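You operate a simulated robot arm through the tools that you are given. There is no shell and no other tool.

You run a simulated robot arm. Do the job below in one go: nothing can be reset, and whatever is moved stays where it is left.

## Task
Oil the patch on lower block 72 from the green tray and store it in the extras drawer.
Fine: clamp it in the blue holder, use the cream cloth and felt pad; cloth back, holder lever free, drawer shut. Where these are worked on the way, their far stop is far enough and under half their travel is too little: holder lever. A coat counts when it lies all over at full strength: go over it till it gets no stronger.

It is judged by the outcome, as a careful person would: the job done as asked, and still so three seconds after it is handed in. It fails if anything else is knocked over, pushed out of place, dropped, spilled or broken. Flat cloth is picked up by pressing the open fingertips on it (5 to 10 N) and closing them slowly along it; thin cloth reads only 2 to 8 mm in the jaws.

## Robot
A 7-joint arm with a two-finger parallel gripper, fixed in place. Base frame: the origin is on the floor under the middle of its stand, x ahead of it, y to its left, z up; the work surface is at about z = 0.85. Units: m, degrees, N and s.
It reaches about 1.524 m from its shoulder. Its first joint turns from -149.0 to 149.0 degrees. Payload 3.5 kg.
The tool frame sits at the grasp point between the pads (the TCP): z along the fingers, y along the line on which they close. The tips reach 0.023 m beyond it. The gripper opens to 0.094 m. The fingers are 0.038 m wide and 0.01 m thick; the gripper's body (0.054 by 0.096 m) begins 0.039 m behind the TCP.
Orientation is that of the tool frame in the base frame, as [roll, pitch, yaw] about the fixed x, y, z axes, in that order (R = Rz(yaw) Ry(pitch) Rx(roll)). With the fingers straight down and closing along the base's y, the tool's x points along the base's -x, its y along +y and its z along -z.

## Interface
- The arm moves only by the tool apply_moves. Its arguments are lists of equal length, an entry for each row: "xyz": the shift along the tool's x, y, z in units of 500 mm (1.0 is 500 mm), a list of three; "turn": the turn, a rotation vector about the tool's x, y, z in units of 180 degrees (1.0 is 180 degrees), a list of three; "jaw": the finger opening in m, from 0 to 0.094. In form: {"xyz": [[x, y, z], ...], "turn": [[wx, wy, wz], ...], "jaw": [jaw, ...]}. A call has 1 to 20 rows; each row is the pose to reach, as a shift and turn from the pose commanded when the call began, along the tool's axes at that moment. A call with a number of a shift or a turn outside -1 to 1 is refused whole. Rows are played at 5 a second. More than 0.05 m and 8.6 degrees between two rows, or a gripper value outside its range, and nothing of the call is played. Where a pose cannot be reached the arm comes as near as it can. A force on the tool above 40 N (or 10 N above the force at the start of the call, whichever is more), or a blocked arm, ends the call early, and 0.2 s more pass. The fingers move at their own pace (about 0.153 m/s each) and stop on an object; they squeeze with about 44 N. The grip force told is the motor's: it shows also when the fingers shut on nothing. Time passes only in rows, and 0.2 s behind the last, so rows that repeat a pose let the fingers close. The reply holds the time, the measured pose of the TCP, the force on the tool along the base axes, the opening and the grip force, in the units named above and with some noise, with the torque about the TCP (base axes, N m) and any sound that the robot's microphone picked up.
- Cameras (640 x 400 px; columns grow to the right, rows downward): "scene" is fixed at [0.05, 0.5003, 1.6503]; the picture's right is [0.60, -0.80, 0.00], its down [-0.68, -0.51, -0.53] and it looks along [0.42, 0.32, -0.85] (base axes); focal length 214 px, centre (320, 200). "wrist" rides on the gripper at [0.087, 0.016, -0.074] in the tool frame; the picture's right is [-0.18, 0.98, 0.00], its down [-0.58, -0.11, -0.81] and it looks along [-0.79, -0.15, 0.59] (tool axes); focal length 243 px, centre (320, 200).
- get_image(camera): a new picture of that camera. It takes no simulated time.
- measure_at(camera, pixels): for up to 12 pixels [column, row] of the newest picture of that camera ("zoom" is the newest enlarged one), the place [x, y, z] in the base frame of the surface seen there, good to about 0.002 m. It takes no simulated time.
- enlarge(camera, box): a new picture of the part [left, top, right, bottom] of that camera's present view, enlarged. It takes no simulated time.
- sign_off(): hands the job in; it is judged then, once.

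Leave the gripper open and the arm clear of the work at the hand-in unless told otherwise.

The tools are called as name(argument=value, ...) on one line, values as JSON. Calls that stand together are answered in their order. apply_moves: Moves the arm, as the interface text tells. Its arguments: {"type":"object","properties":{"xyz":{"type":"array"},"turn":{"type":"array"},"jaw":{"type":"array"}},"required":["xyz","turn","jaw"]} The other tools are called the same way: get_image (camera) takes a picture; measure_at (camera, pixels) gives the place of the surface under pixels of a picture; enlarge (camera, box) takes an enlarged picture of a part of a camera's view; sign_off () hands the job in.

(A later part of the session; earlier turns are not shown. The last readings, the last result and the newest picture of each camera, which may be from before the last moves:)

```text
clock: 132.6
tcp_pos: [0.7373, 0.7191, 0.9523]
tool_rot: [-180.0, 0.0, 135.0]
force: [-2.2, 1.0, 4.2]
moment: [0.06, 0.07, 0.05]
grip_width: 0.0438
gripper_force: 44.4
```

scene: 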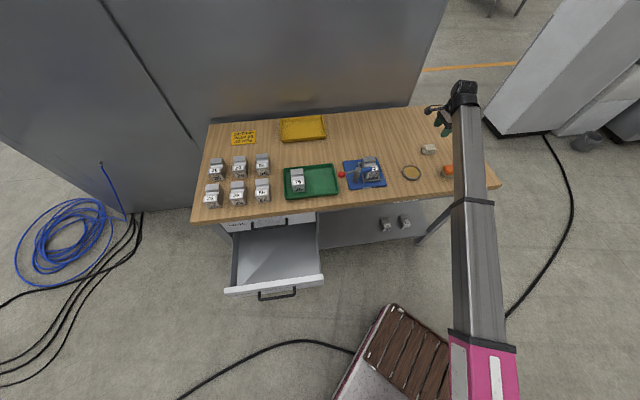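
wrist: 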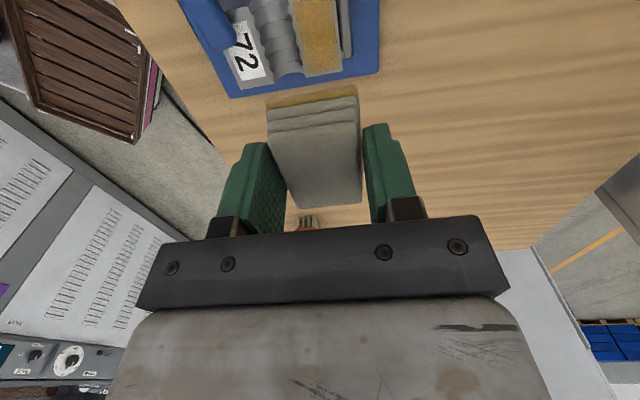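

Lift to the same viewing pose and compare.

apply_moves(xyz=[[0, 0, -0.02], [0, 0, -0.1], [0, 0, -0.184], [0, 0, -0.184]], turn=[[0, 0, 0], [0, 0, 0], [0, 0, 0], [0, 0, 0]], jaw=[0.025, 0.025, 0.025, 0.025])

enlarge(camera="wrist", box=[280, 0, 370, 80])

enlarge(camera="scene", box=[360, 153, 382, 168])

```text
clock: 133.6
tcp_pos: [0.7377, 0.7177, 1.045]
tool_rot: [-180.0, -0.1, 135.0]
force: [-0.2, -0.5, -1.1]
moment: [0.0, 0.0, -0.03]
grip_width: 0.0435
gripper_force: 44.1
```

```text
5.00 times, centred on (325, 40) of wrist
```

zoom: 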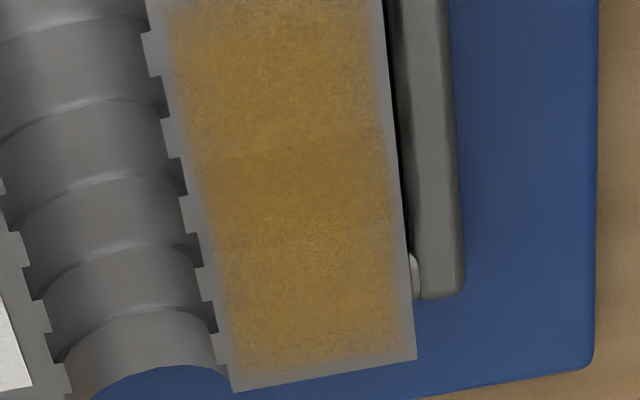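

```text
16.00 times, centred on (371, 160) of scene
```

zoom: 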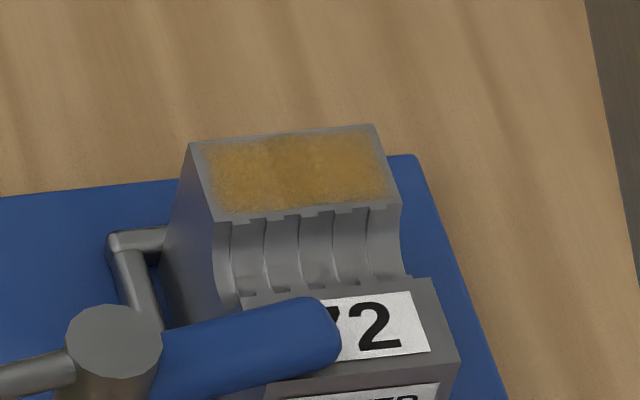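

Almost no change and the contrast is fading. To be sure the cloth isn't just dry, I reload once more (gentler press) and do a final full pass for comparison.

apply_moves(xyz=[[-0.075, -0.025, 0], [-0.15, -0.05, 0], [-0.225, -0.075, 0], [-0.3, -0.1, 0], [-0.37, -0.1205, 0.0], [-0.37, -0.1205, 0.08], [-0.37, -0.1205, 0.16], [-0.37, -0.1205, 0.24], [-0.37, -0.1205, 0.276], [-0.37, -0.1205, 0.284], [-0.37, -0.1205, 0.287], [-0.37, -0.1205, 0.287]], turn=[[0, 0, 0], [0, 0, 0], [0, 0, 0], [0, 0, 0], [0, 0, 0], [0, 0, 0], [0, 0, 0], [0, 0, 0], [0, 0, 0], [0, 0, 0], [0, 0, 0], [0, 0, 0]], jaw=[0.025, 0.025, 0.025, 0.025, 0.025, 0.025, 0.025, 0.025, 0.025, 0.025, 0.025, 0.025])

enlarge(camera="scene", box=[360, 153, 382, 168])

```text
clock: 136.2
tcp_pos: [0.8253, 0.5473, 0.9007]
tool_rot: [180.0, -0.1, 135.1]
force: [0.2, 1.6, 5.4]
moment: [-0.02, 0.02, -0.02]
grip_width: 0.0437
gripper_force: 44.1
```

```text
16.00 times, centred on (371, 160) of scene
```

zoom: 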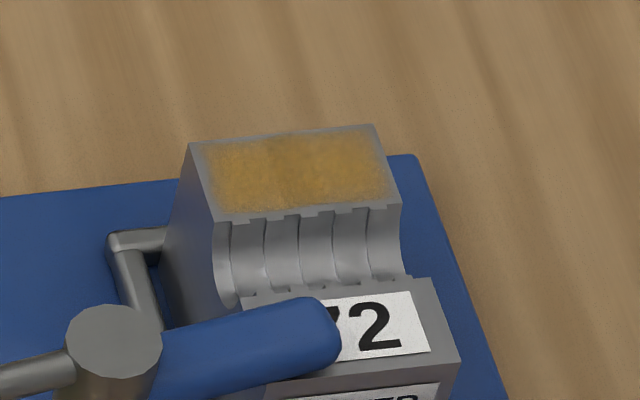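

5.4 N on felt; the patch looks near uniform in full light. I dwell slightly deeper, then return and make a final full pass.

apply_moves(xyz=[[0, 0, 0.001], [0, 0, 0.001], [0, 0, 0.001], [0, 0, -0.05], [0, 0, -0.13], [0, 0, -0.21], [0.08, 0.024, -0.21], [0.159, 0.048, -0.21], [0.239, 0.072, -0.21], [0.318, 0.096, -0.21], [0.398, 0.1205, -0.21], [0.398, 0.1205, -0.15], [0.398, 0.1205, -0.115], [0.398, 0.1205, -0.105], [0.398, 0.1205, -0.1025], [0.398, 0.1205, -0.1025]], turn=[[0, 0, 0], [0, 0, 0], [0, 0, 0], [0, 0, 0], [0, 0, 0], [0, 0, 0], [0, 0, 0], [0, 0, 0], [0, 0, 0], [0, 0, 0], [0, 0, 0], [0, 0, 0], [0, 0, 0], [0, 0, 0], [0, 0, 0], [0, 0, 0]], jaw=[0.025, 0.025, 0.025, 0.025, 0.025, 0.025, 0.025, 0.025, 0.025, 0.025, 0.025, 0.025, 0.025, 0.025, 0.025, 0.025])

```text
clock: 139.6
tcp_pos: [0.7279, 0.7281, 0.9537]
tool_rot: [180.0, -0.1, 135.1]
force: [0.7, 0.2, -0.1]
moment: [-0.01, 0.06, 0.02]
grip_width: 0.0437
gripper_force: 43.7
```

Just short of contact; I creep 1.25 mm.

apply_moves(xyz=[[0, 0, 0.0015], [0, 0, 0.0025], [0, 0, 0.0025]], turn=[[0, 0, 0], [0, 0, 0], [0, 0, 0]], jaw=[0.025, 0.025, 0.025])

```text
clock: 140.3
tcp_pos: [0.7279, 0.7273, 0.9518]
tool_rot: [179.9, -0.2, 135.1]
force: [2.9, -1.5, 24.7]
moment: [-0.04, -0.13, -0.01]
grip_width: 0.0437
gripper_force: 44.4
```

24.7 N; I ease 0.4 mm and do the full pass: left, right, front, back.

apply_moves(xyz=[[0.016, 0.008, -0.0008], [0.032, 0.008, -0.0008], [0.048, 0.008, -0.0008], [0.06, 0.004, -0.0008], [0.048, 0, -0.0008], [0.036, 0, -0.0008], [0.048, -0.004, -0.0008], [0.06, -0.008, -0.0008], [0.048, -0.01, -0.0008], [0.032, -0.01, -0.0008], [0.016, -0.01, -0.0008], [0, -0.01, -0.0008], [-0.016, -0.01, -0.0008], [-0.032, -0.01, -0.0008], [-0.048, -0.008, -0.0008], [-0.056, -0.004, -0.0008], [-0.044, 0, -0.0008], [-0.032, 0.004, -0.0008], [-0.044, 0.008, -0.0008], [-0.056, 0.008, -0.0008]], turn=[[0, 0, 0], [0, 0, 0], [0, 0, 0], [0, 0, 0], [0, 0, 0], [0, 0, 0], [0, 0, 0], [0, 0, 0], [0, 0, 0], [0, 0, 0], [0, 0, 0], [0, 0, 0], [0, 0, 0], [0, 0, 0], [0, 0, 0], [0, 0, 0], [0, 0, 0], [0, 0, 0], [0, 0, 0], [0, 0, 0]], jaw=[0.025, 0.025, 0.025, 0.025, 0.025, 0.025, 0.025, 0.025, 0.025, 0.025, 0.025, 0.025, 0.025, 0.025, 0.025, 0.025, 0.025, 0.025, 0.025, 0.025])

apply_moves(xyz=[[0.012, 0, 0], [0.028, 0.002, 0], [0.044, 0.002, 0], [0.06, 0.002, 0], [0.076, 0.002, 0], [0.092, 0.002, 0], [0.108, 0, 0], [0.096, -0.004, 0], [0.084, -0.008, 0], [0.096, -0.012, 0], [0.108, -0.014, 0], [0.092, -0.016, 0], [0.076, -0.016, 0], [0.06, -0.016, 0], [0.044, -0.016, 0], [0.028, -0.012, 0], [0.028, -0.008, -0.02], [0.028, -0.008, -0.1], [0.028, -0.008, -0.183], [0.028, -0.008, -0.183]], turn=[[0, 0, 0], [0, 0, 0], [0, 0, 0], [0, 0, 0], [0, 0, 0], [0, 0, 0], [0, 0, 0], [0, 0, 0], [0, 0, 0], [0, 0, 0], [0, 0, 0], [0, 0, 0], [0, 0, 0], [0, 0, 0], [0, 0, 0], [0, 0, 0], [0, 0, 0], [0, 0, 0], [0, 0, 0], [0, 0, 0]], jaw=[0.025, 0.025, 0.025, 0.025, 0.025, 0.025, 0.025, 0.025, 0.025, 0.025, 0.025, 0.025, 0.025, 0.025, 0.025, 0.025, 0.025, 0.025, 0.025, 0.025])

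enlarge(camera="wrist", box=[280, 0, 370, 80])

enlarge(camera="scene", box=[360, 153, 382, 168])

```text
clock: 144.6
tcp_pos: [0.7483, 0.7138, 0.9516]
tool_rot: [179.9, -0.3, 135.2]
force: [-7.8, 7.9, 23.4]
moment: [0.44, 0.59, -0.02]
grip_width: 0.0435
gripper_force: 43.9
```

```text
clock: 145.7
tcp_pos: [0.7273, 0.7351, 0.9519]
tool_rot: [179.9, 0.1, 135.0]
force: [0.1, -3.7, 9.4]
moment: [-0.12, 0.05, 0.0]
grip_width: 0.0438
gripper_force: 43.6
stopped in row 5: the force on the tool passed its limit at 41 N (the readings are from after the stop); the commanded pose is now the measured one
```

```text
5.00 times, centred on (325, 40) of wrist
```

zoom: 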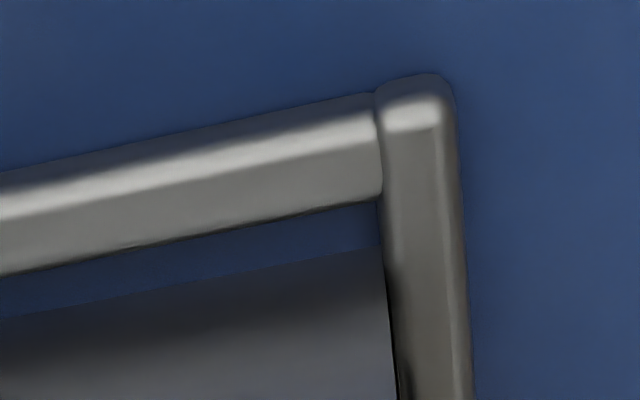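

```text
16.00 times, centred on (371, 160) of scene
```

zoom: 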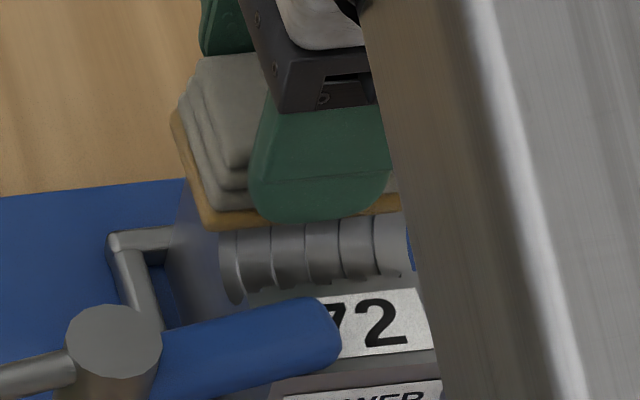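

Stroke stopped by the 41 N limit near the centre; all still in place, 9.4 N now. I ease 0.3 mm and finish the left end, then lift.

apply_moves(xyz=[[0.01, 0, -0.0006], [0.022, 0, -0.0006], [0.034, -0.002, -0.0006], [0.046, -0.004, -0.0006], [0.034, -0.008, -0.0006], [0.022, -0.01, -0.0006], [0.034, -0.014, -0.0006], [0.046, -0.016, -0.0006], [0.034, -0.016, -0.0006], [0.022, -0.016, -0.0006], [0.01, -0.016, -0.0006], [0, -0.012, -0.0006], [0, -0.008, -0.02], [-0.016, -0.008, -0.1], [-0.036, -0.008, -0.183], [-0.036, -0.008, -0.183]], turn=[[0, 0, 0], [0, 0, 0], [0, 0, 0], [0, 0, 0], [0, 0, 0], [0, 0, 0], [0, 0, 0], [0, 0, 0], [0, 0, 0], [0, 0, 0], [0, 0, 0], [0, 0, 0], [0, 0, 0], [0, 0, 0], [0, 0, 0], [0, 0, 0]], jaw=[0.025, 0.025, 0.025, 0.025, 0.025, 0.025, 0.025, 0.025, 0.025, 0.025, 0.025, 0.025, 0.025, 0.025, 0.025, 0.025])

enlarge(camera="wrist", box=[280, 0, 370, 80])

enlarge(camera="scene", box=[360, 153, 382, 168])

```text
clock: 149.1
tcp_pos: [0.736, 0.7184, 1.0424]
tool_rot: [-180.0, 0.1, 135.2]
force: [-0.2, -0.3, -0.9]
moment: [0.02, -0.02, 0.01]
grip_width: 0.0437
gripper_force: 44.3
```

```text
5.00 times, centred on (325, 40) of wrist
```

zoom: 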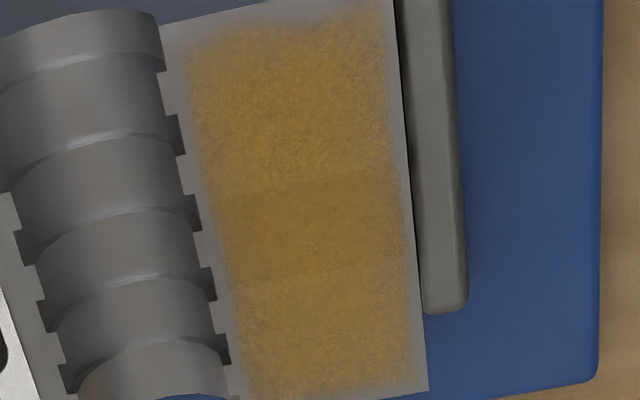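

```text
16.00 times, centred on (371, 160) of scene
```

zoom: 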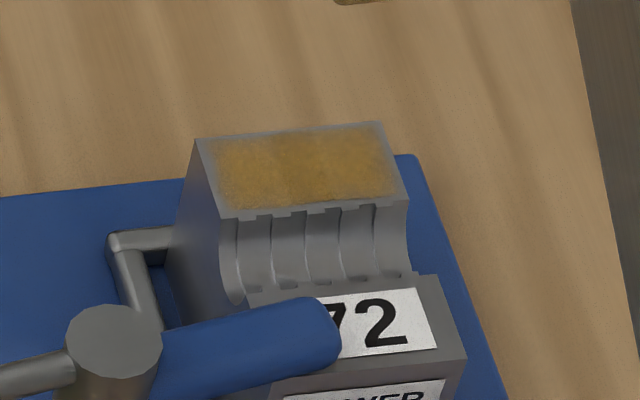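

The last pass after reloading visibly evened it out, so it was still getting stronger. (The block slid ~1.5 mm within the frame's play; still clamped.) I reload again.

apply_moves(xyz=[[-0.075, -0.025, 0], [-0.15, -0.05, 0], [-0.225, -0.075, 0], [-0.3, -0.1, 0], [-0.372, -0.121, 0.0], [-0.372, -0.121, 0.08], [-0.372, -0.121, 0.16], [-0.372, -0.121, 0.24], [-0.372, -0.121, 0.274], [-0.372, -0.121, 0.282], [-0.372, -0.121, 0.2855], [-0.372, -0.121, 0.2855]], turn=[[0, 0, 0], [0, 0, 0], [0, 0, 0], [0, 0, 0], [0, 0, 0], [0, 0, 0], [0, 0, 0], [0, 0, 0], [0, 0, 0], [0, 0, 0], [0, 0, 0], [0, 0, 0]], jaw=[0.025, 0.025, 0.025, 0.025, 0.025, 0.025, 0.025, 0.025, 0.025, 0.025, 0.025, 0.025])

enlarge(camera="wrist", box=[220, 20, 420, 220])

enlarge(camera="scene", box=[360, 153, 382, 168])

```text
clock: 151.7
tcp_pos: [0.8264, 0.5455, 0.8996]
tool_rot: [179.9, 0.1, 135.1]
force: [1.5, 1.1, 9.0]
moment: [0.06, 0.09, -0.06]
grip_width: 0.0439
gripper_force: 43.9
```

```text
2.00 times, centred on (320, 120) of wrist
```

zoom: 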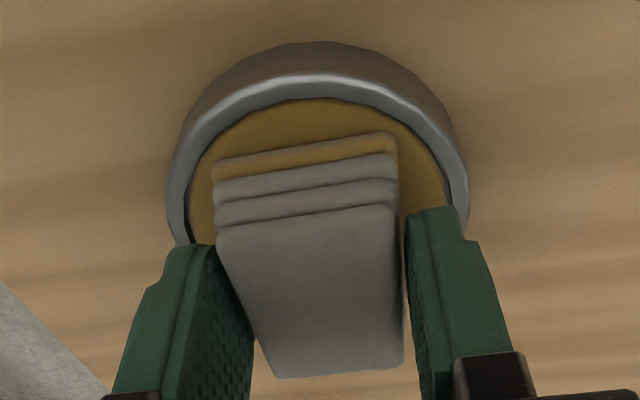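

```text
16.00 times, centred on (371, 160) of scene
```

zoom: 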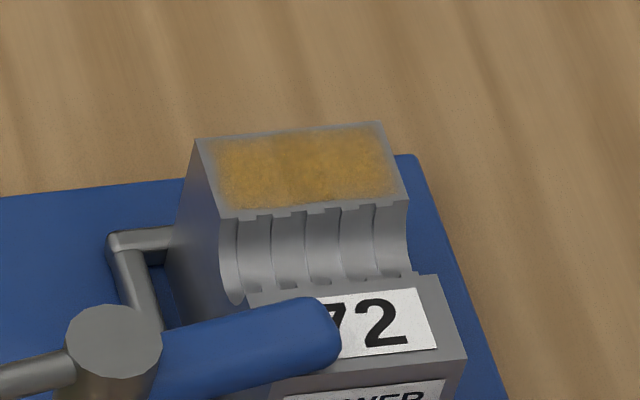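

9 N on the felt. I hold briefly, then return to the patch.

apply_moves(xyz=[[0, 0, 0], [0, 0, 0], [0, 0, -0.05], [0, 0, -0.13], [0, 0, -0.21], [0.08, 0.024, -0.21], [0.159, 0.048, -0.21], [0.239, 0.072, -0.21], [0.318, 0.096, -0.21], [0.396, 0.121, -0.21], [0.396, 0.121, -0.15], [0.396, 0.121, -0.115], [0.396, 0.121, -0.107], [0.396, 0.121, -0.104], [0.396, 0.121, -0.104]], turn=[[0, 0, 0], [0, 0, 0], [0, 0, 0], [0, 0, 0], [0, 0, 0], [0, 0, 0], [0, 0, 0], [0, 0, 0], [0, 0, 0], [0, 0, 0], [0, 0, 0], [0, 0, 0], [0, 0, 0], [0, 0, 0], [0, 0, 0]], jaw=[0.025, 0.025, 0.025, 0.025, 0.025, 0.025, 0.025, 0.025, 0.025, 0.025, 0.025, 0.025, 0.025, 0.025, 0.025])

```text
clock: 154.9
tcp_pos: [0.7293, 0.7288, 0.9531]
tool_rot: [180.0, 0.0, 135.1]
force: [-1.1, 2.0, 9.0]
moment: [0.06, 0.09, 0.02]
grip_width: 0.044
gripper_force: 43.8
```

9 N. Full pass with three lanes, left to right.

apply_moves(xyz=[[0.014, 0.008, 0], [0.028, 0.012, 0], [0.042, 0.012, 0], [0.052, 0.006, 0], [0.042, 0, 0], [0.052, -0.006, 0], [0.042, -0.012, 0], [0.028, -0.012, 0], [0.014, -0.012, 0], [0, -0.012, 0], [-0.014, -0.012, 0], [-0.028, -0.012, 0], [-0.042, -0.012, 0], [-0.05, -0.006, 0], [-0.04, 0, 0], [-0.05, 0.006, 0], [-0.04, 0.012, 0], [-0.028, 0.012, 0], [-0.014, 0.012, 0], [0, 0.012, 0]], turn=[[0, 0, 0], [0, 0, 0], [0, 0, 0], [0, 0, 0], [0, 0, 0], [0, 0, 0], [0, 0, 0], [0, 0, 0], [0, 0, 0], [0, 0, 0], [0, 0, 0], [0, 0, 0], [0, 0, 0], [0, 0, 0], [0, 0, 0], [0, 0, 0], [0, 0, 0], [0, 0, 0], [0, 0, 0], [0, 0, 0]], jaw=[0.025, 0.025, 0.025, 0.025, 0.025, 0.025, 0.025, 0.025, 0.025, 0.025, 0.025, 0.025, 0.025, 0.025, 0.025, 0.025, 0.025, 0.025, 0.025, 0.025])

apply_moves(xyz=[[0.014, -0.004, 0], [0.028, -0.006, 0], [0.042, -0.012, 0], [0.054, -0.018, 0], [0.042, -0.022, 0], [0.03, -0.016, 0], [0.042, -0.01, 0], [0.03, -0.006, 0], [0.014, -0.01, 0], [0, -0.012, 0], [-0.014, -0.012, 0], [-0.028, -0.012, 0], [-0.042, -0.012, 0], [-0.05, -0.018, 0], [-0.04, -0.022, 0], [-0.026, -0.016, 0], [-0.028, -0.012, -0.02], [-0.028, -0.012, -0.1], [-0.028, -0.012, -0.183], [-0.028, -0.012, -0.183]], turn=[[0, 0, 0], [0, 0, 0], [0, 0, 0], [0, 0, 0], [0, 0, 0], [0, 0, 0], [0, 0, 0], [0, 0, 0], [0, 0, 0], [0, 0, 0], [0, 0, 0], [0, 0, 0], [0, 0, 0], [0, 0, 0], [0, 0, 0], [0, 0, 0], [0, 0, 0], [0, 0, 0], [0, 0, 0], [0, 0, 0]], jaw=[0.025, 0.025, 0.025, 0.025, 0.025, 0.025, 0.025, 0.025, 0.025, 0.025, 0.025, 0.025, 0.025, 0.025, 0.025, 0.025, 0.025, 0.025, 0.025, 0.025])

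enlarge(camera="wrist", box=[280, 0, 370, 80])

enlarge(camera="scene", box=[360, 153, 382, 168])

```text
clock: 159.1
tcp_pos: [0.7342, 0.733, 0.9516]
tool_rot: [179.9, 0.1, 134.9]
force: [6.0, -5.6, 17.4]
moment: [-0.28, -0.16, 0.08]
grip_width: 0.0436
gripper_force: 44.0
```

```text
clock: 163.3
tcp_pos: [0.7393, 0.7173, 1.0454]
tool_rot: [-180.0, 0.1, 135.1]
force: [0.3, 0.0, 0.1]
moment: [0.01, 0.01, -0.02]
grip_width: 0.0436
gripper_force: 43.4
```

```text
5.00 times, centred on (325, 40) of wrist
```

zoom: 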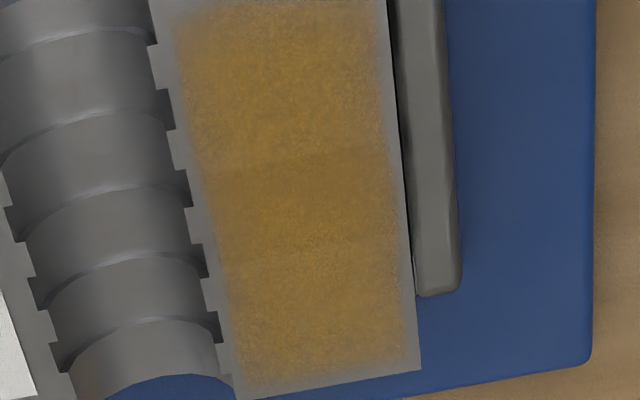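

```text
16.00 times, centred on (371, 160) of scene
```

zoom: 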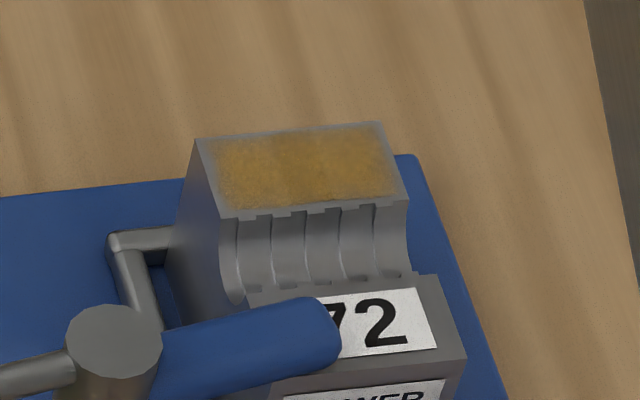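

Nearly uniform. For certainty I do one more pass, mainly on the two ends, and see whether anything still changes.

apply_moves(xyz=[[-0.004, 0, 0.09], [-0.004, 0, 0.165], [-0.004, 0, 0.18], [-0.004, 0, 0.183], [-0.016, 0.008, 0.183], [-0.022, 0, 0.183], [-0.012, -0.008, 0.183], [0, -0.01, 0.183], [-0.012, -0.004, 0.183], [-0.02, 0.006, 0.183], [-0.006, 0.01, 0.183], [0.01, 0.01, 0.183], [0.026, 0.006, 0.183], [0.042, 0.002, 0.183], [0.058, 0.002, 0.183], [0.072, 0.008, 0.183], [0.08, 0.002, 0.183], [0.072, -0.006, 0.183], [0.06, -0.01, 0.183], [0.072, -0.004, 0.183]], turn=[[0, 0, 0], [0, 0, 0], [0, 0, 0], [0, 0, 0], [0, 0, 0], [0, 0, 0], [0, 0, 0], [0, 0, 0], [0, 0, 0], [0, 0, 0], [0, 0, 0], [0, 0, 0], [0, 0, 0], [0, 0, 0], [0, 0, 0], [0, 0, 0], [0, 0, 0], [0, 0, 0], [0, 0, 0], [0, 0, 0]], jaw=[0.025, 0.025, 0.025, 0.025, 0.025, 0.025, 0.025, 0.025, 0.025, 0.025, 0.025, 0.025, 0.025, 0.025, 0.025, 0.025, 0.025, 0.025, 0.025, 0.025])

apply_moves(xyz=[[0.008, 0.006, 0], [0, 0.012, 0], [-0.012, 0.014, 0], [0, 0.006, 0], [0.008, -0.002, 0], [-0.004, -0.006, 0], [-0.02, -0.004, 0], [-0.036, 0.004, 0], [-0.036, 0.004, -0.02], [-0.054, 0.004, -0.1], [-0.072, 0.004, -0.183], [-0.072, 0.004, -0.183]], turn=[[0, 0, 0], [0, 0, 0], [0, 0, 0], [0, 0, 0], [0, 0, 0], [0, 0, 0], [0, 0, 0], [0, 0, 0], [0, 0, 0], [0, 0, 0], [0, 0, 0], [0, 0, 0]], jaw=[0.025, 0.025, 0.025, 0.025, 0.025, 0.025, 0.025, 0.025, 0.025, 0.025, 0.025, 0.025])

enlarge(camera="wrist", box=[280, 0, 370, 80])

enlarge(camera="scene", box=[360, 153, 382, 168])

```text
clock: 167.5
tcp_pos: [0.7123, 0.7426, 0.9532]
tool_rot: [-180.0, 0.1, 135.0]
force: [0.9, -2.2, 4.4]
moment: [-0.04, 0.0, -0.02]
grip_width: 0.0436
gripper_force: 44.1
```

```text
clock: 170.1
tcp_pos: [0.7378, 0.7191, 1.0421]
tool_rot: [179.9, 0.0, 135.1]
force: [-1.0, 0.2, -0.1]
moment: [-0.02, -0.02, 0.01]
grip_width: 0.0438
gripper_force: 43.7
```

```text
5.00 times, centred on (325, 40) of wrist
```

zoom: 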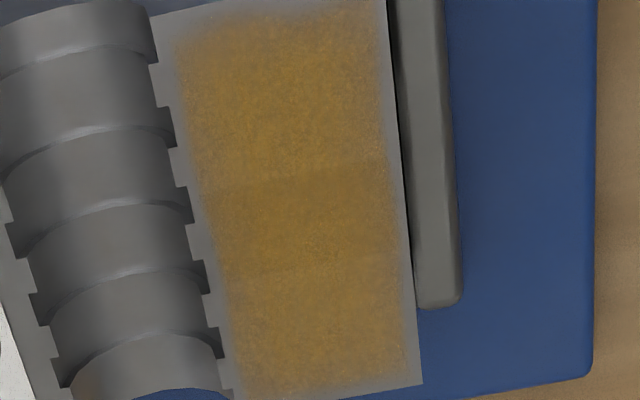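

```text
16.00 times, centred on (371, 160) of scene
```

zoom: 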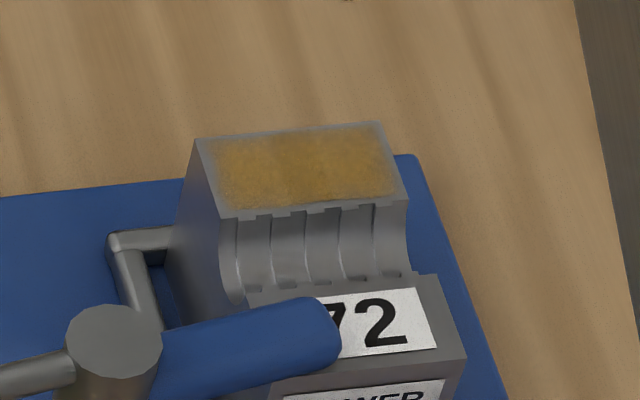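

No further change from this pass: the coat has reached its limit. Now I carry the cloth toward its old place at (1.017,0.540) and check the patch in full light on the way.

apply_moves(xyz=[[-0.081, 0.018, 0], [-0.162, 0.036, 0], [-0.243, 0.053, 0], [-0.324, 0.071, 0], [-0.404, 0.089, 0], [-0.485, 0.107, 0], [-0.566, 0.124, 0], [-0.647, 0.142, 0], [-0.647, 0.142, 0]], turn=[[0, 0, 0], [0, 0, 0], [0, 0, 0], [0, 0, 0], [0, 0, 0], [0, 0, 0], [0, 0, 0], [0, 0, 0], [0, 0, 0]], jaw=[0.025, 0.025, 0.025, 0.025, 0.025, 0.025, 0.025, 0.025, 0.025])

enlarge(camera="scene", box=[360, 153, 382, 168])

get_image(camera="scene")

get_image(camera="wrist")

```text
clock: 172.1
tcp_pos: [1.0193, 0.5399, 1.0423]
tool_rot: [180.0, 0.1, 135.1]
force: [0.0, 0.4, -0.3]
moment: [-0.02, 0.03, 0.01]
grip_width: 0.0435
gripper_force: 43.8
```

```text
16.00 times, centred on (371, 160) of scene
```

zoom: 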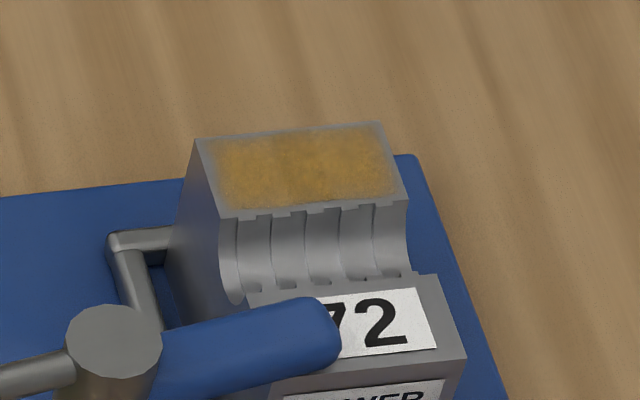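

```text
taken
```

scene: 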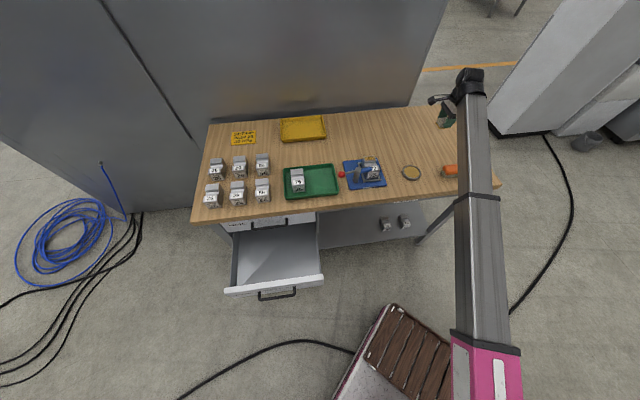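

```text
taken
```

wrist: 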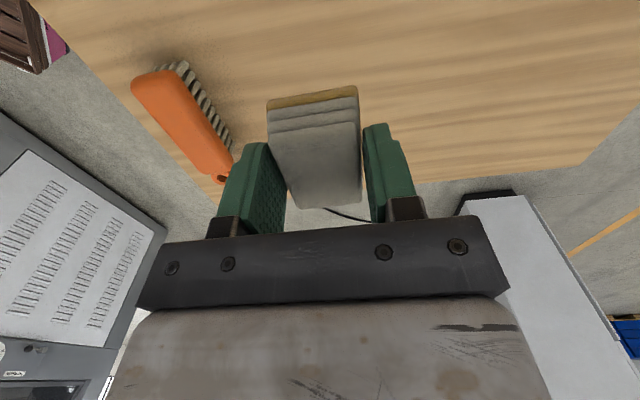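

The patch is evenly coated in full light, same as two passes ago. I lower the cloth at its old spot, slowly at the end.

apply_moves(xyz=[[0.003, -0.003, 0.08], [0.003, -0.003, 0.16], [0.003, -0.003, 0.24], [0.003, -0.003, 0.29], [0.003, -0.003, 0.308], [0.003, -0.003, 0.311], [0.003, -0.003, 0.311]], turn=[[0, 0, 0], [0, 0, 0], [0, 0, 0], [0, 0, 0], [0, 0, 0], [0, 0, 0], [0, 0, 0]], jaw=[0.025, 0.025, 0.025, 0.025, 0.025, 0.025, 0.025])

```text
clock: 173.7
tcp_pos: [1.0171, 0.5409, 0.8881]
tool_rot: [179.9, 0.1, 135.2]
force: [0.1, 0.3, 0.0]
moment: [-0.01, 0.01, -0.02]
grip_width: 0.0434
gripper_force: 43.8
```

Position matches the pick-up spot (1.017,0.541). I creep down until contact.

apply_moves(xyz=[[0, 0, 0.002], [0, 0, 0.004], [0, 0, 0.005], [0, 0, 0.005]], turn=[[0, 0, 0], [0, 0, 0], [0, 0, 0], [0, 0, 0]], jaw=[0.025, 0.025, 0.025, 0.025])

```text
clock: 174.7
tcp_pos: [1.0167, 0.5408, 0.8866]
tool_rot: [179.9, 0.1, 135.0]
force: [0.0, 0.9, 0.5]
moment: [-0.03, 0.01, -0.01]
grip_width: 0.0435
gripper_force: 44.1
```

apply_moves(xyz=[[0, 0, 0.001], [0, 0, 0.002], [0, 0, 0.002]], turn=[[0, 0, 0], [0, 0, 0], [0, 0, 0]], jaw=[0.025, 0.025, 0.025])

```text
clock: 175.5
tcp_pos: [1.0169, 0.5409, 0.8867]
tool_rot: [179.9, 0.1, 135.0]
force: [0.2, 1.1, 12.4]
moment: [0.03, 0.1, 0.05]
grip_width: 0.0439
gripper_force: 44.1
```

The cloth is on the bench (12 N). I open the jaws gently and rise.

apply_moves(xyz=[[0, 0, -0.001], [0, 0, -0.001], [0, 0, -0.001], [0, 0, -0.001], [0, 0, -0.04], [0, 0, -0.12], [0, 0, -0.2], [0, 0, -0.28], [0, 0, -0.28]], turn=[[0, 0, 0], [0, 0, 0], [0, 0, 0], [0, 0, 0], [0, 0, 0], [0, 0, 0], [0, 0, 0], [0, 0, 0], [0, 0, 0]], jaw=[0.046, 0.05, 0.06, 0.062, 0.062, 0.062, 0.062, 0.062, 0.062])

get_image(camera="wrist")

enlarge(camera="scene", box=[400, 120, 480, 190])

```text
clock: 177.5
tcp_pos: [1.0161, 0.5417, 1.0231]
tool_rot: [-179.9, 0.1, 135.0]
force: [-0.1, -0.4, -0.4]
moment: [0.04, -0.02, 0.03]
grip_width: 0.062
gripper_force: 0.0
```

```text
taken
```

wrist: 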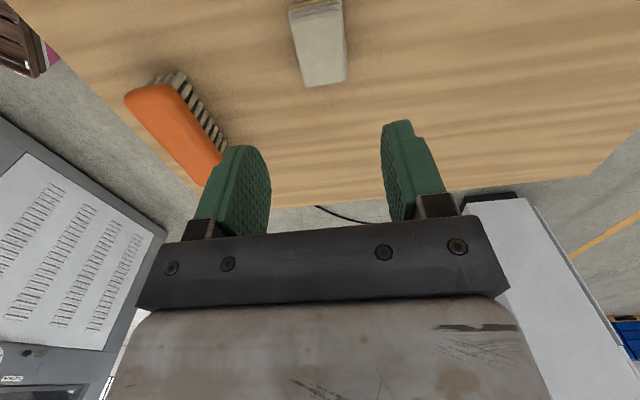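

```text
5.71 times, centred on (440, 155) of scene
```

zoom: 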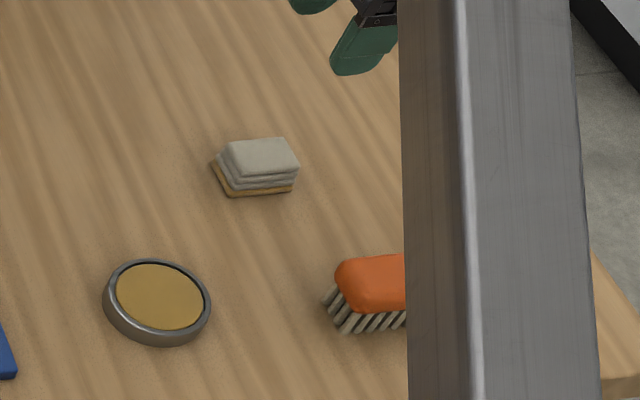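

Cloth is back in place, dish and brush untouched. Next I go to the lever: above the red ball at (0.560,0.771), yaw ≈144° in line with the lever, jaws 0.055 m.

apply_moves(xyz=[[0.0745, -0.0246, -0.02], [0.149, -0.0492, -0.05], [0.2236, -0.0738, -0.06], [0.2982, -0.0985, -0.06], [0.3727, -0.1231, -0.06], [0.4472, -0.1477, -0.06], [0.5218, -0.1723, -0.06], [0.5963, -0.1969, -0.06], [0.6708, -0.2215, -0.06], [0.7454, -0.2462, -0.06], [0.8199, -0.2708, -0.06], [0.8945, -0.2954, -0.06], [0.969, -0.32, -0.06], [0.969, -0.32, -0.06]], turn=[[0, 0, 0], [0, 0, 0], [0, 0, 0], [0, 0, 0], [0, 0, 0], [0, 0, 0], [0, 0, -0.01], [0, 0, -0.02], [0, 0, -0.03], [0, 0, -0.04], [0, 0, -0.05], [0, 0, -0.05], [0, 0, -0.05], [0, 0, -0.05]], jaw=[0.062, 0.062, 0.062, 0.062, 0.06, 0.055, 0.055, 0.055, 0.055, 0.055, 0.055, 0.055, 0.055, 0.055])

get_image(camera="wrist")

get_image(camera="scene")

```text
clock: 180.5
tcp_pos: [0.5587, 0.7685, 1.0536]
tool_rot: [-180.0, 0.2, 144.1]
force: [-0.1, 0.1, 0.1]
moment: [-0.02, 0.01, 0.01]
grip_width: 0.0548
gripper_force: 0.0
```

```text
taken
```

wrist: 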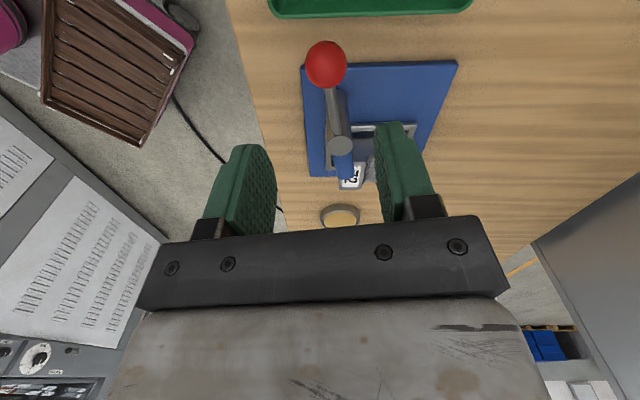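

```text
taken
```

scene: 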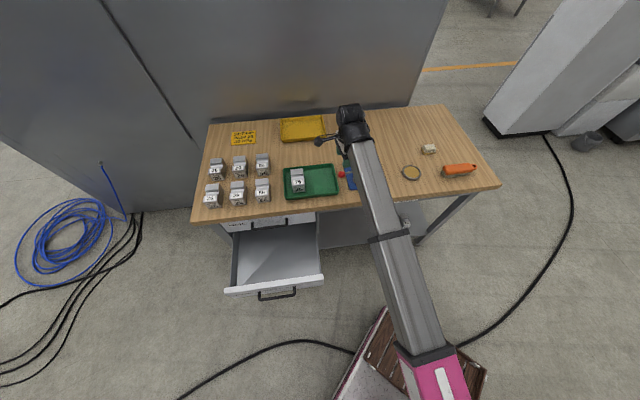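

measure_at(camera="wrist", pixels=[[326, 64], [308, 64], [344, 64], [326, 82], [334, 115], [340, 146], [342, 165]])

```text
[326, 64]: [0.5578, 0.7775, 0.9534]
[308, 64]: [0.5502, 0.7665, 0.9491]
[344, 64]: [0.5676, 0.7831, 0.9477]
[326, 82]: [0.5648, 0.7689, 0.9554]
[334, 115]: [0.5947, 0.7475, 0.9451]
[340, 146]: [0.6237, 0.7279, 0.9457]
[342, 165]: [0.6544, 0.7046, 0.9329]
```

Ball centre ≈(0.5627,0.7731,0.939), lever direction ≈143.5°. I shift 5 mm to centre and descend around the ball.

apply_moves(xyz=[[0, 0.01, 0.07], [0, 0.01, 0.14], [0, 0.01, 0.217], [0, 0.01, 0.217]], turn=[[0, 0, 0], [0, 0, 0], [0, 0, 0], [0, 0, 0]], jaw=[0.055, 0.055, 0.055, 0.055])

get_image(camera="wrist")

```text
clock: 181.5
tcp_pos: [0.563, 0.7735, 0.9466]
tool_rot: [180.0, 0.1, 144.1]
force: [0.1, 0.6, 0.5]
moment: [0.0, 0.04, -0.01]
grip_width: 0.0553
gripper_force: 0.1
```

```text
taken
```

wrist: 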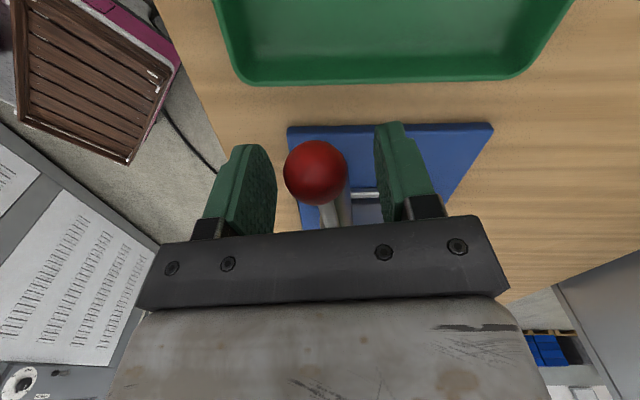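

Ball is centred in the jaws. I narrow them to 0.037 m and swing the lever back counter-clockwise 78°.

apply_moves(xyz=[[0, 0, 0], [0, 0, 0], [-0.00083, -0.01578, 0], [-0.0033, -0.0314, 0], [-0.0074, -0.04666, 0], [-0.01305, -0.06142, 0], [-0.02023, -0.0755, 0], [-0.02884, -0.08876, 0], [-0.03879, -0.10104, 0], [-0.04996, -0.11221, 0], [-0.06224, -0.12216, 0], [-0.0755, -0.13077, 0], [-0.08958, -0.13795, 0], [-0.10434, -0.14361, 0], [-0.11961, -0.1477, 0], [-0.11961, -0.1477, 0]], turn=[[0, 0, 0], [0, 0, 0], [0, 0, -0.03333], [0, 0, -0.06667], [0, 0, -0.1], [0, 0, -0.13333], [0, 0, -0.16667], [0, 0, -0.2], [0, 0, -0.23333], [0, 0, -0.26667], [0, 0, -0.3], [0, 0, -0.33333], [0, 0, -0.36667], [0, 0, -0.4], [0, 0, -0.43333], [0, 0, -0.43333]], jaw=[0.045, 0.037, 0.037, 0.037, 0.037, 0.037, 0.037, 0.037, 0.037, 0.037, 0.037, 0.037, 0.037, 0.037, 0.037, 0.037])

get_image(camera="wrist")

```text
clock: 184.9
tcp_pos: [0.5688, 0.6798, 0.9451]
tool_rot: [-179.9, 0.1, -137.9]
force: [-0.3, 0.1, -0.7]
moment: [0.03, -0.02, 0.0]
grip_width: 0.0375
gripper_force: 0.1
```

```text
taken
```

wrist: 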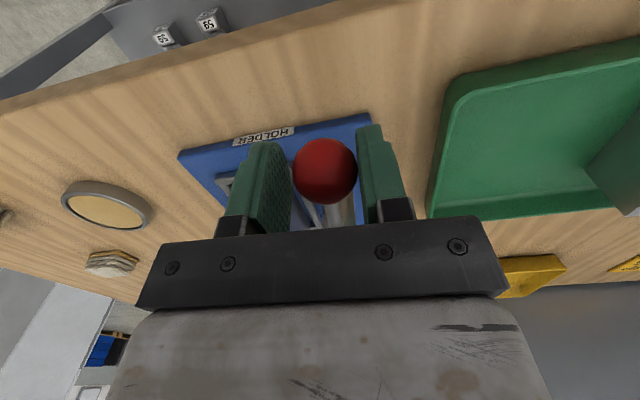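

The lever followed. I push a further 6° to its free stop.

apply_moves(xyz=[[-0.00014, -0.0066, 0], [-0.00057, -0.01316, 0], [-0.00083, -0.01578, 0], [-0.00083, -0.01578, 0]], turn=[[0, 0, -0.0139], [0, 0, -0.0278], [0, 0, -0.0333], [0, 0, -0.0333]], jaw=[0.037, 0.037, 0.037, 0.037])

get_image(camera="wrist")

```text
clock: 185.9
tcp_pos: [0.5729, 0.6731, 0.9447]
tool_rot: [-180.0, 0.1, -132.0]
force: [-3.5, 8.9, -0.7]
moment: [0.05, 0.01, -0.11]
grip_width: 0.0408
gripper_force: 4.3
```

```text
taken
```

wrist: 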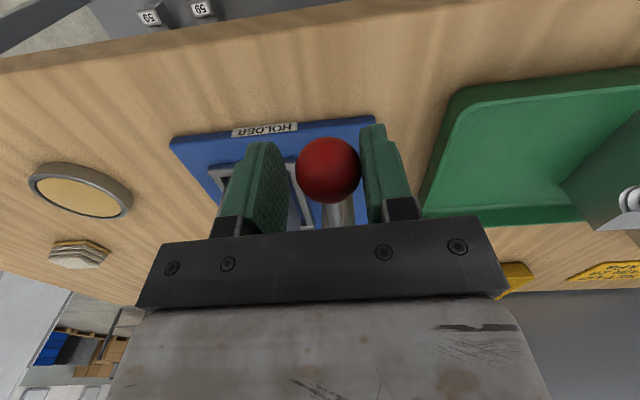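

It is against its free stop (≈9.5 N). I back off 3°, open the jaws and lift clear.

apply_moves(xyz=[[-0.0002, 0.0079, 0], [-0.0002, 0.0079, 0], [-0.0002, 0.0079, 0], [-0.0002, 0.0079, -0.06], [-0.0002, 0.0079, -0.14], [-0.0002, 0.0079, -0.22], [-0.0002, 0.0079, -0.22]], turn=[[0, 0, 0.0167], [0, 0, 0.0167], [0, 0, 0.0167], [0, 0, 0.0167], [0, 0, 0.0167], [0, 0, 0.0167], [0, 0, 0.0167]], jaw=[0.045, 0.055, 0.055, 0.055, 0.055, 0.055, 0.055])

get_image(camera="wrist")

enlarge(camera="scene", box=[330, 140, 410, 200])

```text
clock: 187.5
tcp_pos: [0.5696, 0.6752, 1.0548]
tool_rot: [-179.9, 0.0, -134.9]
force: [0.4, -0.2, 0.0]
moment: [0.03, -0.04, 0.01]
grip_width: 0.0551
gripper_force: 0.0
```

```text
taken
```

wrist: 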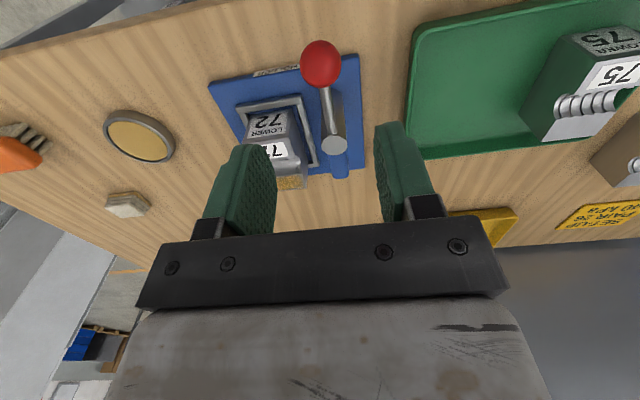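

```text
6.67 times, centred on (370, 170) of scene
```

zoom: 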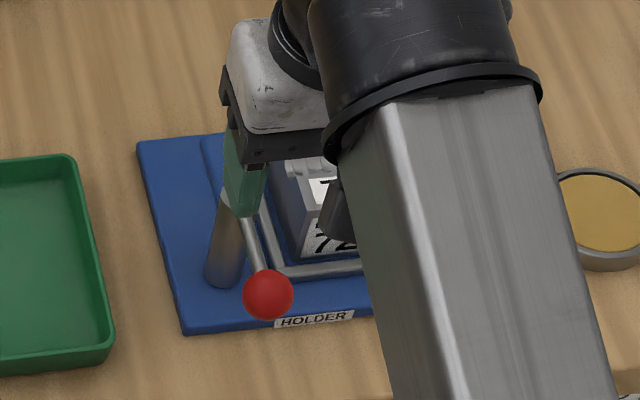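

The lever is exactly back at its starting position. Now I go above block 72, jaws 0.07 m, to measure its present place.

apply_moves(xyz=[[-0.054, -0.051, 0], [-0.107, -0.102, 0], [-0.16, -0.153, 0], [-0.16, -0.153, 0]], turn=[[0, 0, 0], [0, 0, 0], [0, 0, 0], [0, 0, 0]], jaw=[0.07, 0.07, 0.07, 0.07])

get_image(camera="wrist")

enlarge(camera="wrist", box=[240, 10, 400, 140])

```text
clock: 188.5
tcp_pos: [0.681, 0.6792, 1.0568]
tool_rot: [-180.0, 0.1, -134.9]
force: [0.7, -0.5, -0.4]
moment: [0.03, 0.02, 0.01]
grip_width: 0.0702
gripper_force: 0.0
```

```text
taken
```

wrist: 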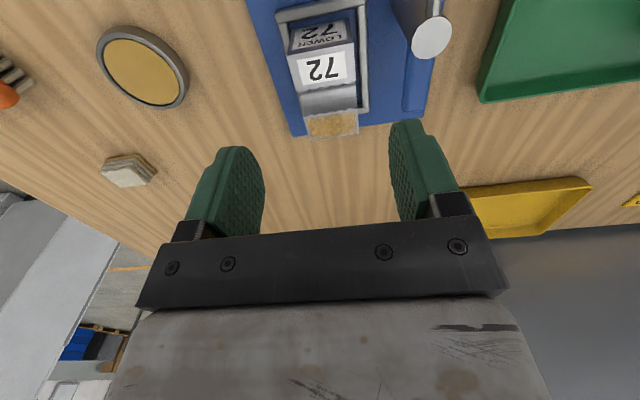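

```text
3.08 times, centred on (320, 75) of wrist
```

zoom: 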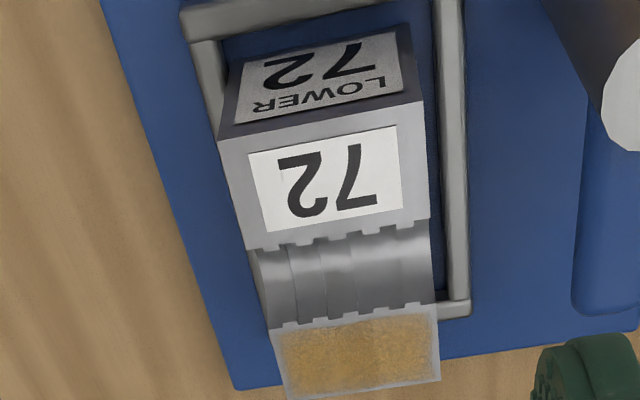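

The coat looks uniform in this light too. I measure the block's top corners.

measure_at(camera="zoom", pixels=[[224, 142], [420, 106], [290, 394], [438, 376], [252, 245], [425, 222], [275, 326], [433, 305], [320, 120], [360, 355]])

```text
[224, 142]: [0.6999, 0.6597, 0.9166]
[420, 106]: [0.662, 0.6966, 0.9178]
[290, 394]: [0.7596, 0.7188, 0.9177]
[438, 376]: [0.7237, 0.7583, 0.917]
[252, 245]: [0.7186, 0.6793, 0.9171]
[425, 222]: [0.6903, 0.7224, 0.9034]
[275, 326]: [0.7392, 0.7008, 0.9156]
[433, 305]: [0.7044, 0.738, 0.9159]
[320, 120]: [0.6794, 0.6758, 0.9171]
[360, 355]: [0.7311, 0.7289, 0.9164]
```

Block centre now (0.7113,0.7084). I move over it and descend to TCP z≈0.903 with jaws at 0.07 m.

apply_moves(xyz=[[-0.042, -0.001, 0], [-0.084, -0.0016, 0], [-0.084, -0.0016, 0.08], [-0.084, -0.0016, 0.16], [-0.084, -0.0016, 0.23], [-0.084, -0.0016, 0.28], [-0.084, -0.0016, 0.305], [-0.084, -0.0016, 0.305]], turn=[[0, 0, 0], [0, 0, 0], [0, 0, 0], [0, 0, 0], [0, 0, 0], [0, 0, 0], [0, 0, 0], [0, 0, 0]], jaw=[0.07, 0.07, 0.07, 0.07, 0.07, 0.07, 0.07, 0.07])

get_image(camera="wrist")

```text
clock: 190.3
tcp_pos: [0.7121, 0.7065, 0.904]
tool_rot: [-179.9, 0.1, -134.9]
force: [0.5, 0.4, 0.7]
moment: [-0.01, 0.0, 0.0]
grip_width: 0.0701
gripper_force: 0.0
```

```text
taken
```

wrist: 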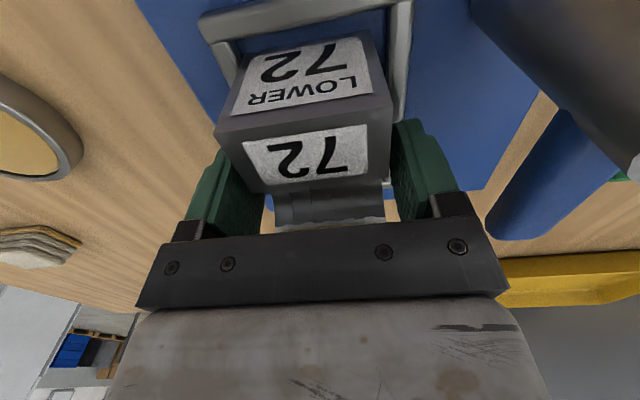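

Fingers straddle the block evenly. Closing the jaws.

apply_moves(xyz=[[0, 0, 0], [0, 0, 0], [0, 0, 0], [0, 0, 0]], turn=[[0, 0, 0], [0, 0, 0], [0, 0, 0], [0, 0, 0]], jaw=[0.06, 0.045, 0.04, 0.04])

apply_moves(xyz=[[0, 0, -0.03], [0, 0, -0.09], [0, 0, -0.16], [0, 0, -0.24], [0, 0, -0.32], [0, 0, -0.4], [0, 0, -0.4]], turn=[[0, 0, 0], [0, 0, 0], [0, 0, 0], [0, 0, 0], [0, 0, 0], [0, 0, 0], [0, 0, 0]], jaw=[0.04, 0.04, 0.04, 0.04, 0.04, 0.04, 0.04])

get_image(camera="wrist")

get_image(camera="scene")

```text
clock: 191.3
tcp_pos: [0.7128, 0.7073, 0.9035]
tool_rot: [180.0, 0.0, -134.9]
force: [-2.5, 2.4, -0.8]
moment: [0.05, 0.38, -0.09]
grip_width: 0.0549
gripper_force: 44.0
```

```text
clock: 192.9
tcp_pos: [0.711, 0.7071, 1.1045]
tool_rot: [-179.9, 0.1, -135.0]
force: [0.5, 0.9, -6.3]
moment: [-0.02, 0.04, 0.01]
grip_width: 0.055
gripper_force: 44.1
```

```text
taken
```

wrist: 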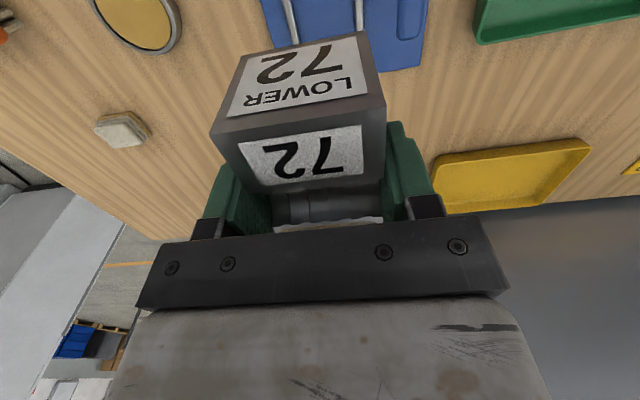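

```text
taken
```

scene: 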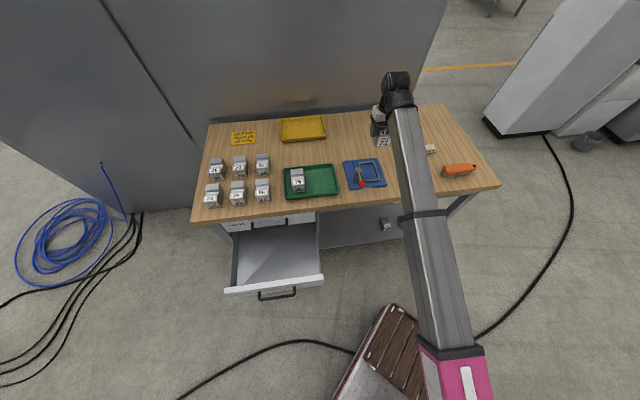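

Block 72 is in the gripper, lifted. I now measure the open extras drawer: front, sides, floor.

enlarge(camera="scene", box=[215, 205, 335, 305])

measure_at(camera="zoom", pixels=[[90, 320], [530, 270], [100, 310], [515, 258], [130, 290], [490, 250], [200, 120], [460, 110], [300, 200], [100, 130], [500, 100], [300, 290]])

measure_at(camera="zoom", pixels=[[310, 310], [310, 325], [315, 345], [230, 365], [415, 340], [320, 355], [70, 320], [560, 275], [85, 230], [120, 230], [505, 200], [490, 200]])

```text
4.00 times, centred on (275, 255) of scene
```

zoom: 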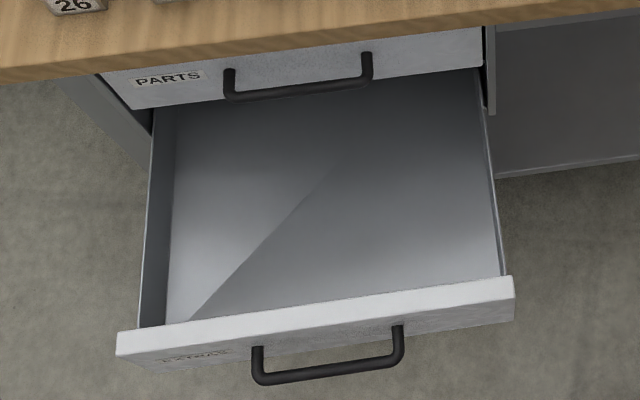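

```text
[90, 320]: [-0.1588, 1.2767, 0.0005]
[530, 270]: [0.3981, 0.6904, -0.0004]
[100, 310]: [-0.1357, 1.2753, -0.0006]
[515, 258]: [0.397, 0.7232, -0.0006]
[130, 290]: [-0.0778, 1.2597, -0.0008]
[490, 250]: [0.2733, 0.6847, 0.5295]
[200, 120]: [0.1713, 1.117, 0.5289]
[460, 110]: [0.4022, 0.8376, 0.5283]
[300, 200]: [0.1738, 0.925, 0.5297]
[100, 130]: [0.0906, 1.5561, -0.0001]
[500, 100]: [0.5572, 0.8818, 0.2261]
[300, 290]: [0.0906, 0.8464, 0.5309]
```

```text
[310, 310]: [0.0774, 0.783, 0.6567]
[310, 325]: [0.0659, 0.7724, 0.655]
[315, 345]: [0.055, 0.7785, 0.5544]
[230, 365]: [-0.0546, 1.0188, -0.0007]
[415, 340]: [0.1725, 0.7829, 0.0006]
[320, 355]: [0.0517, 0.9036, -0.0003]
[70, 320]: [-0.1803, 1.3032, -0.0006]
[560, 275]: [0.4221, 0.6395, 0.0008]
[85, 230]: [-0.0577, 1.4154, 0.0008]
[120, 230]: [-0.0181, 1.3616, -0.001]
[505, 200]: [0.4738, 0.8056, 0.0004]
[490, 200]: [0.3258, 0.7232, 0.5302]
```

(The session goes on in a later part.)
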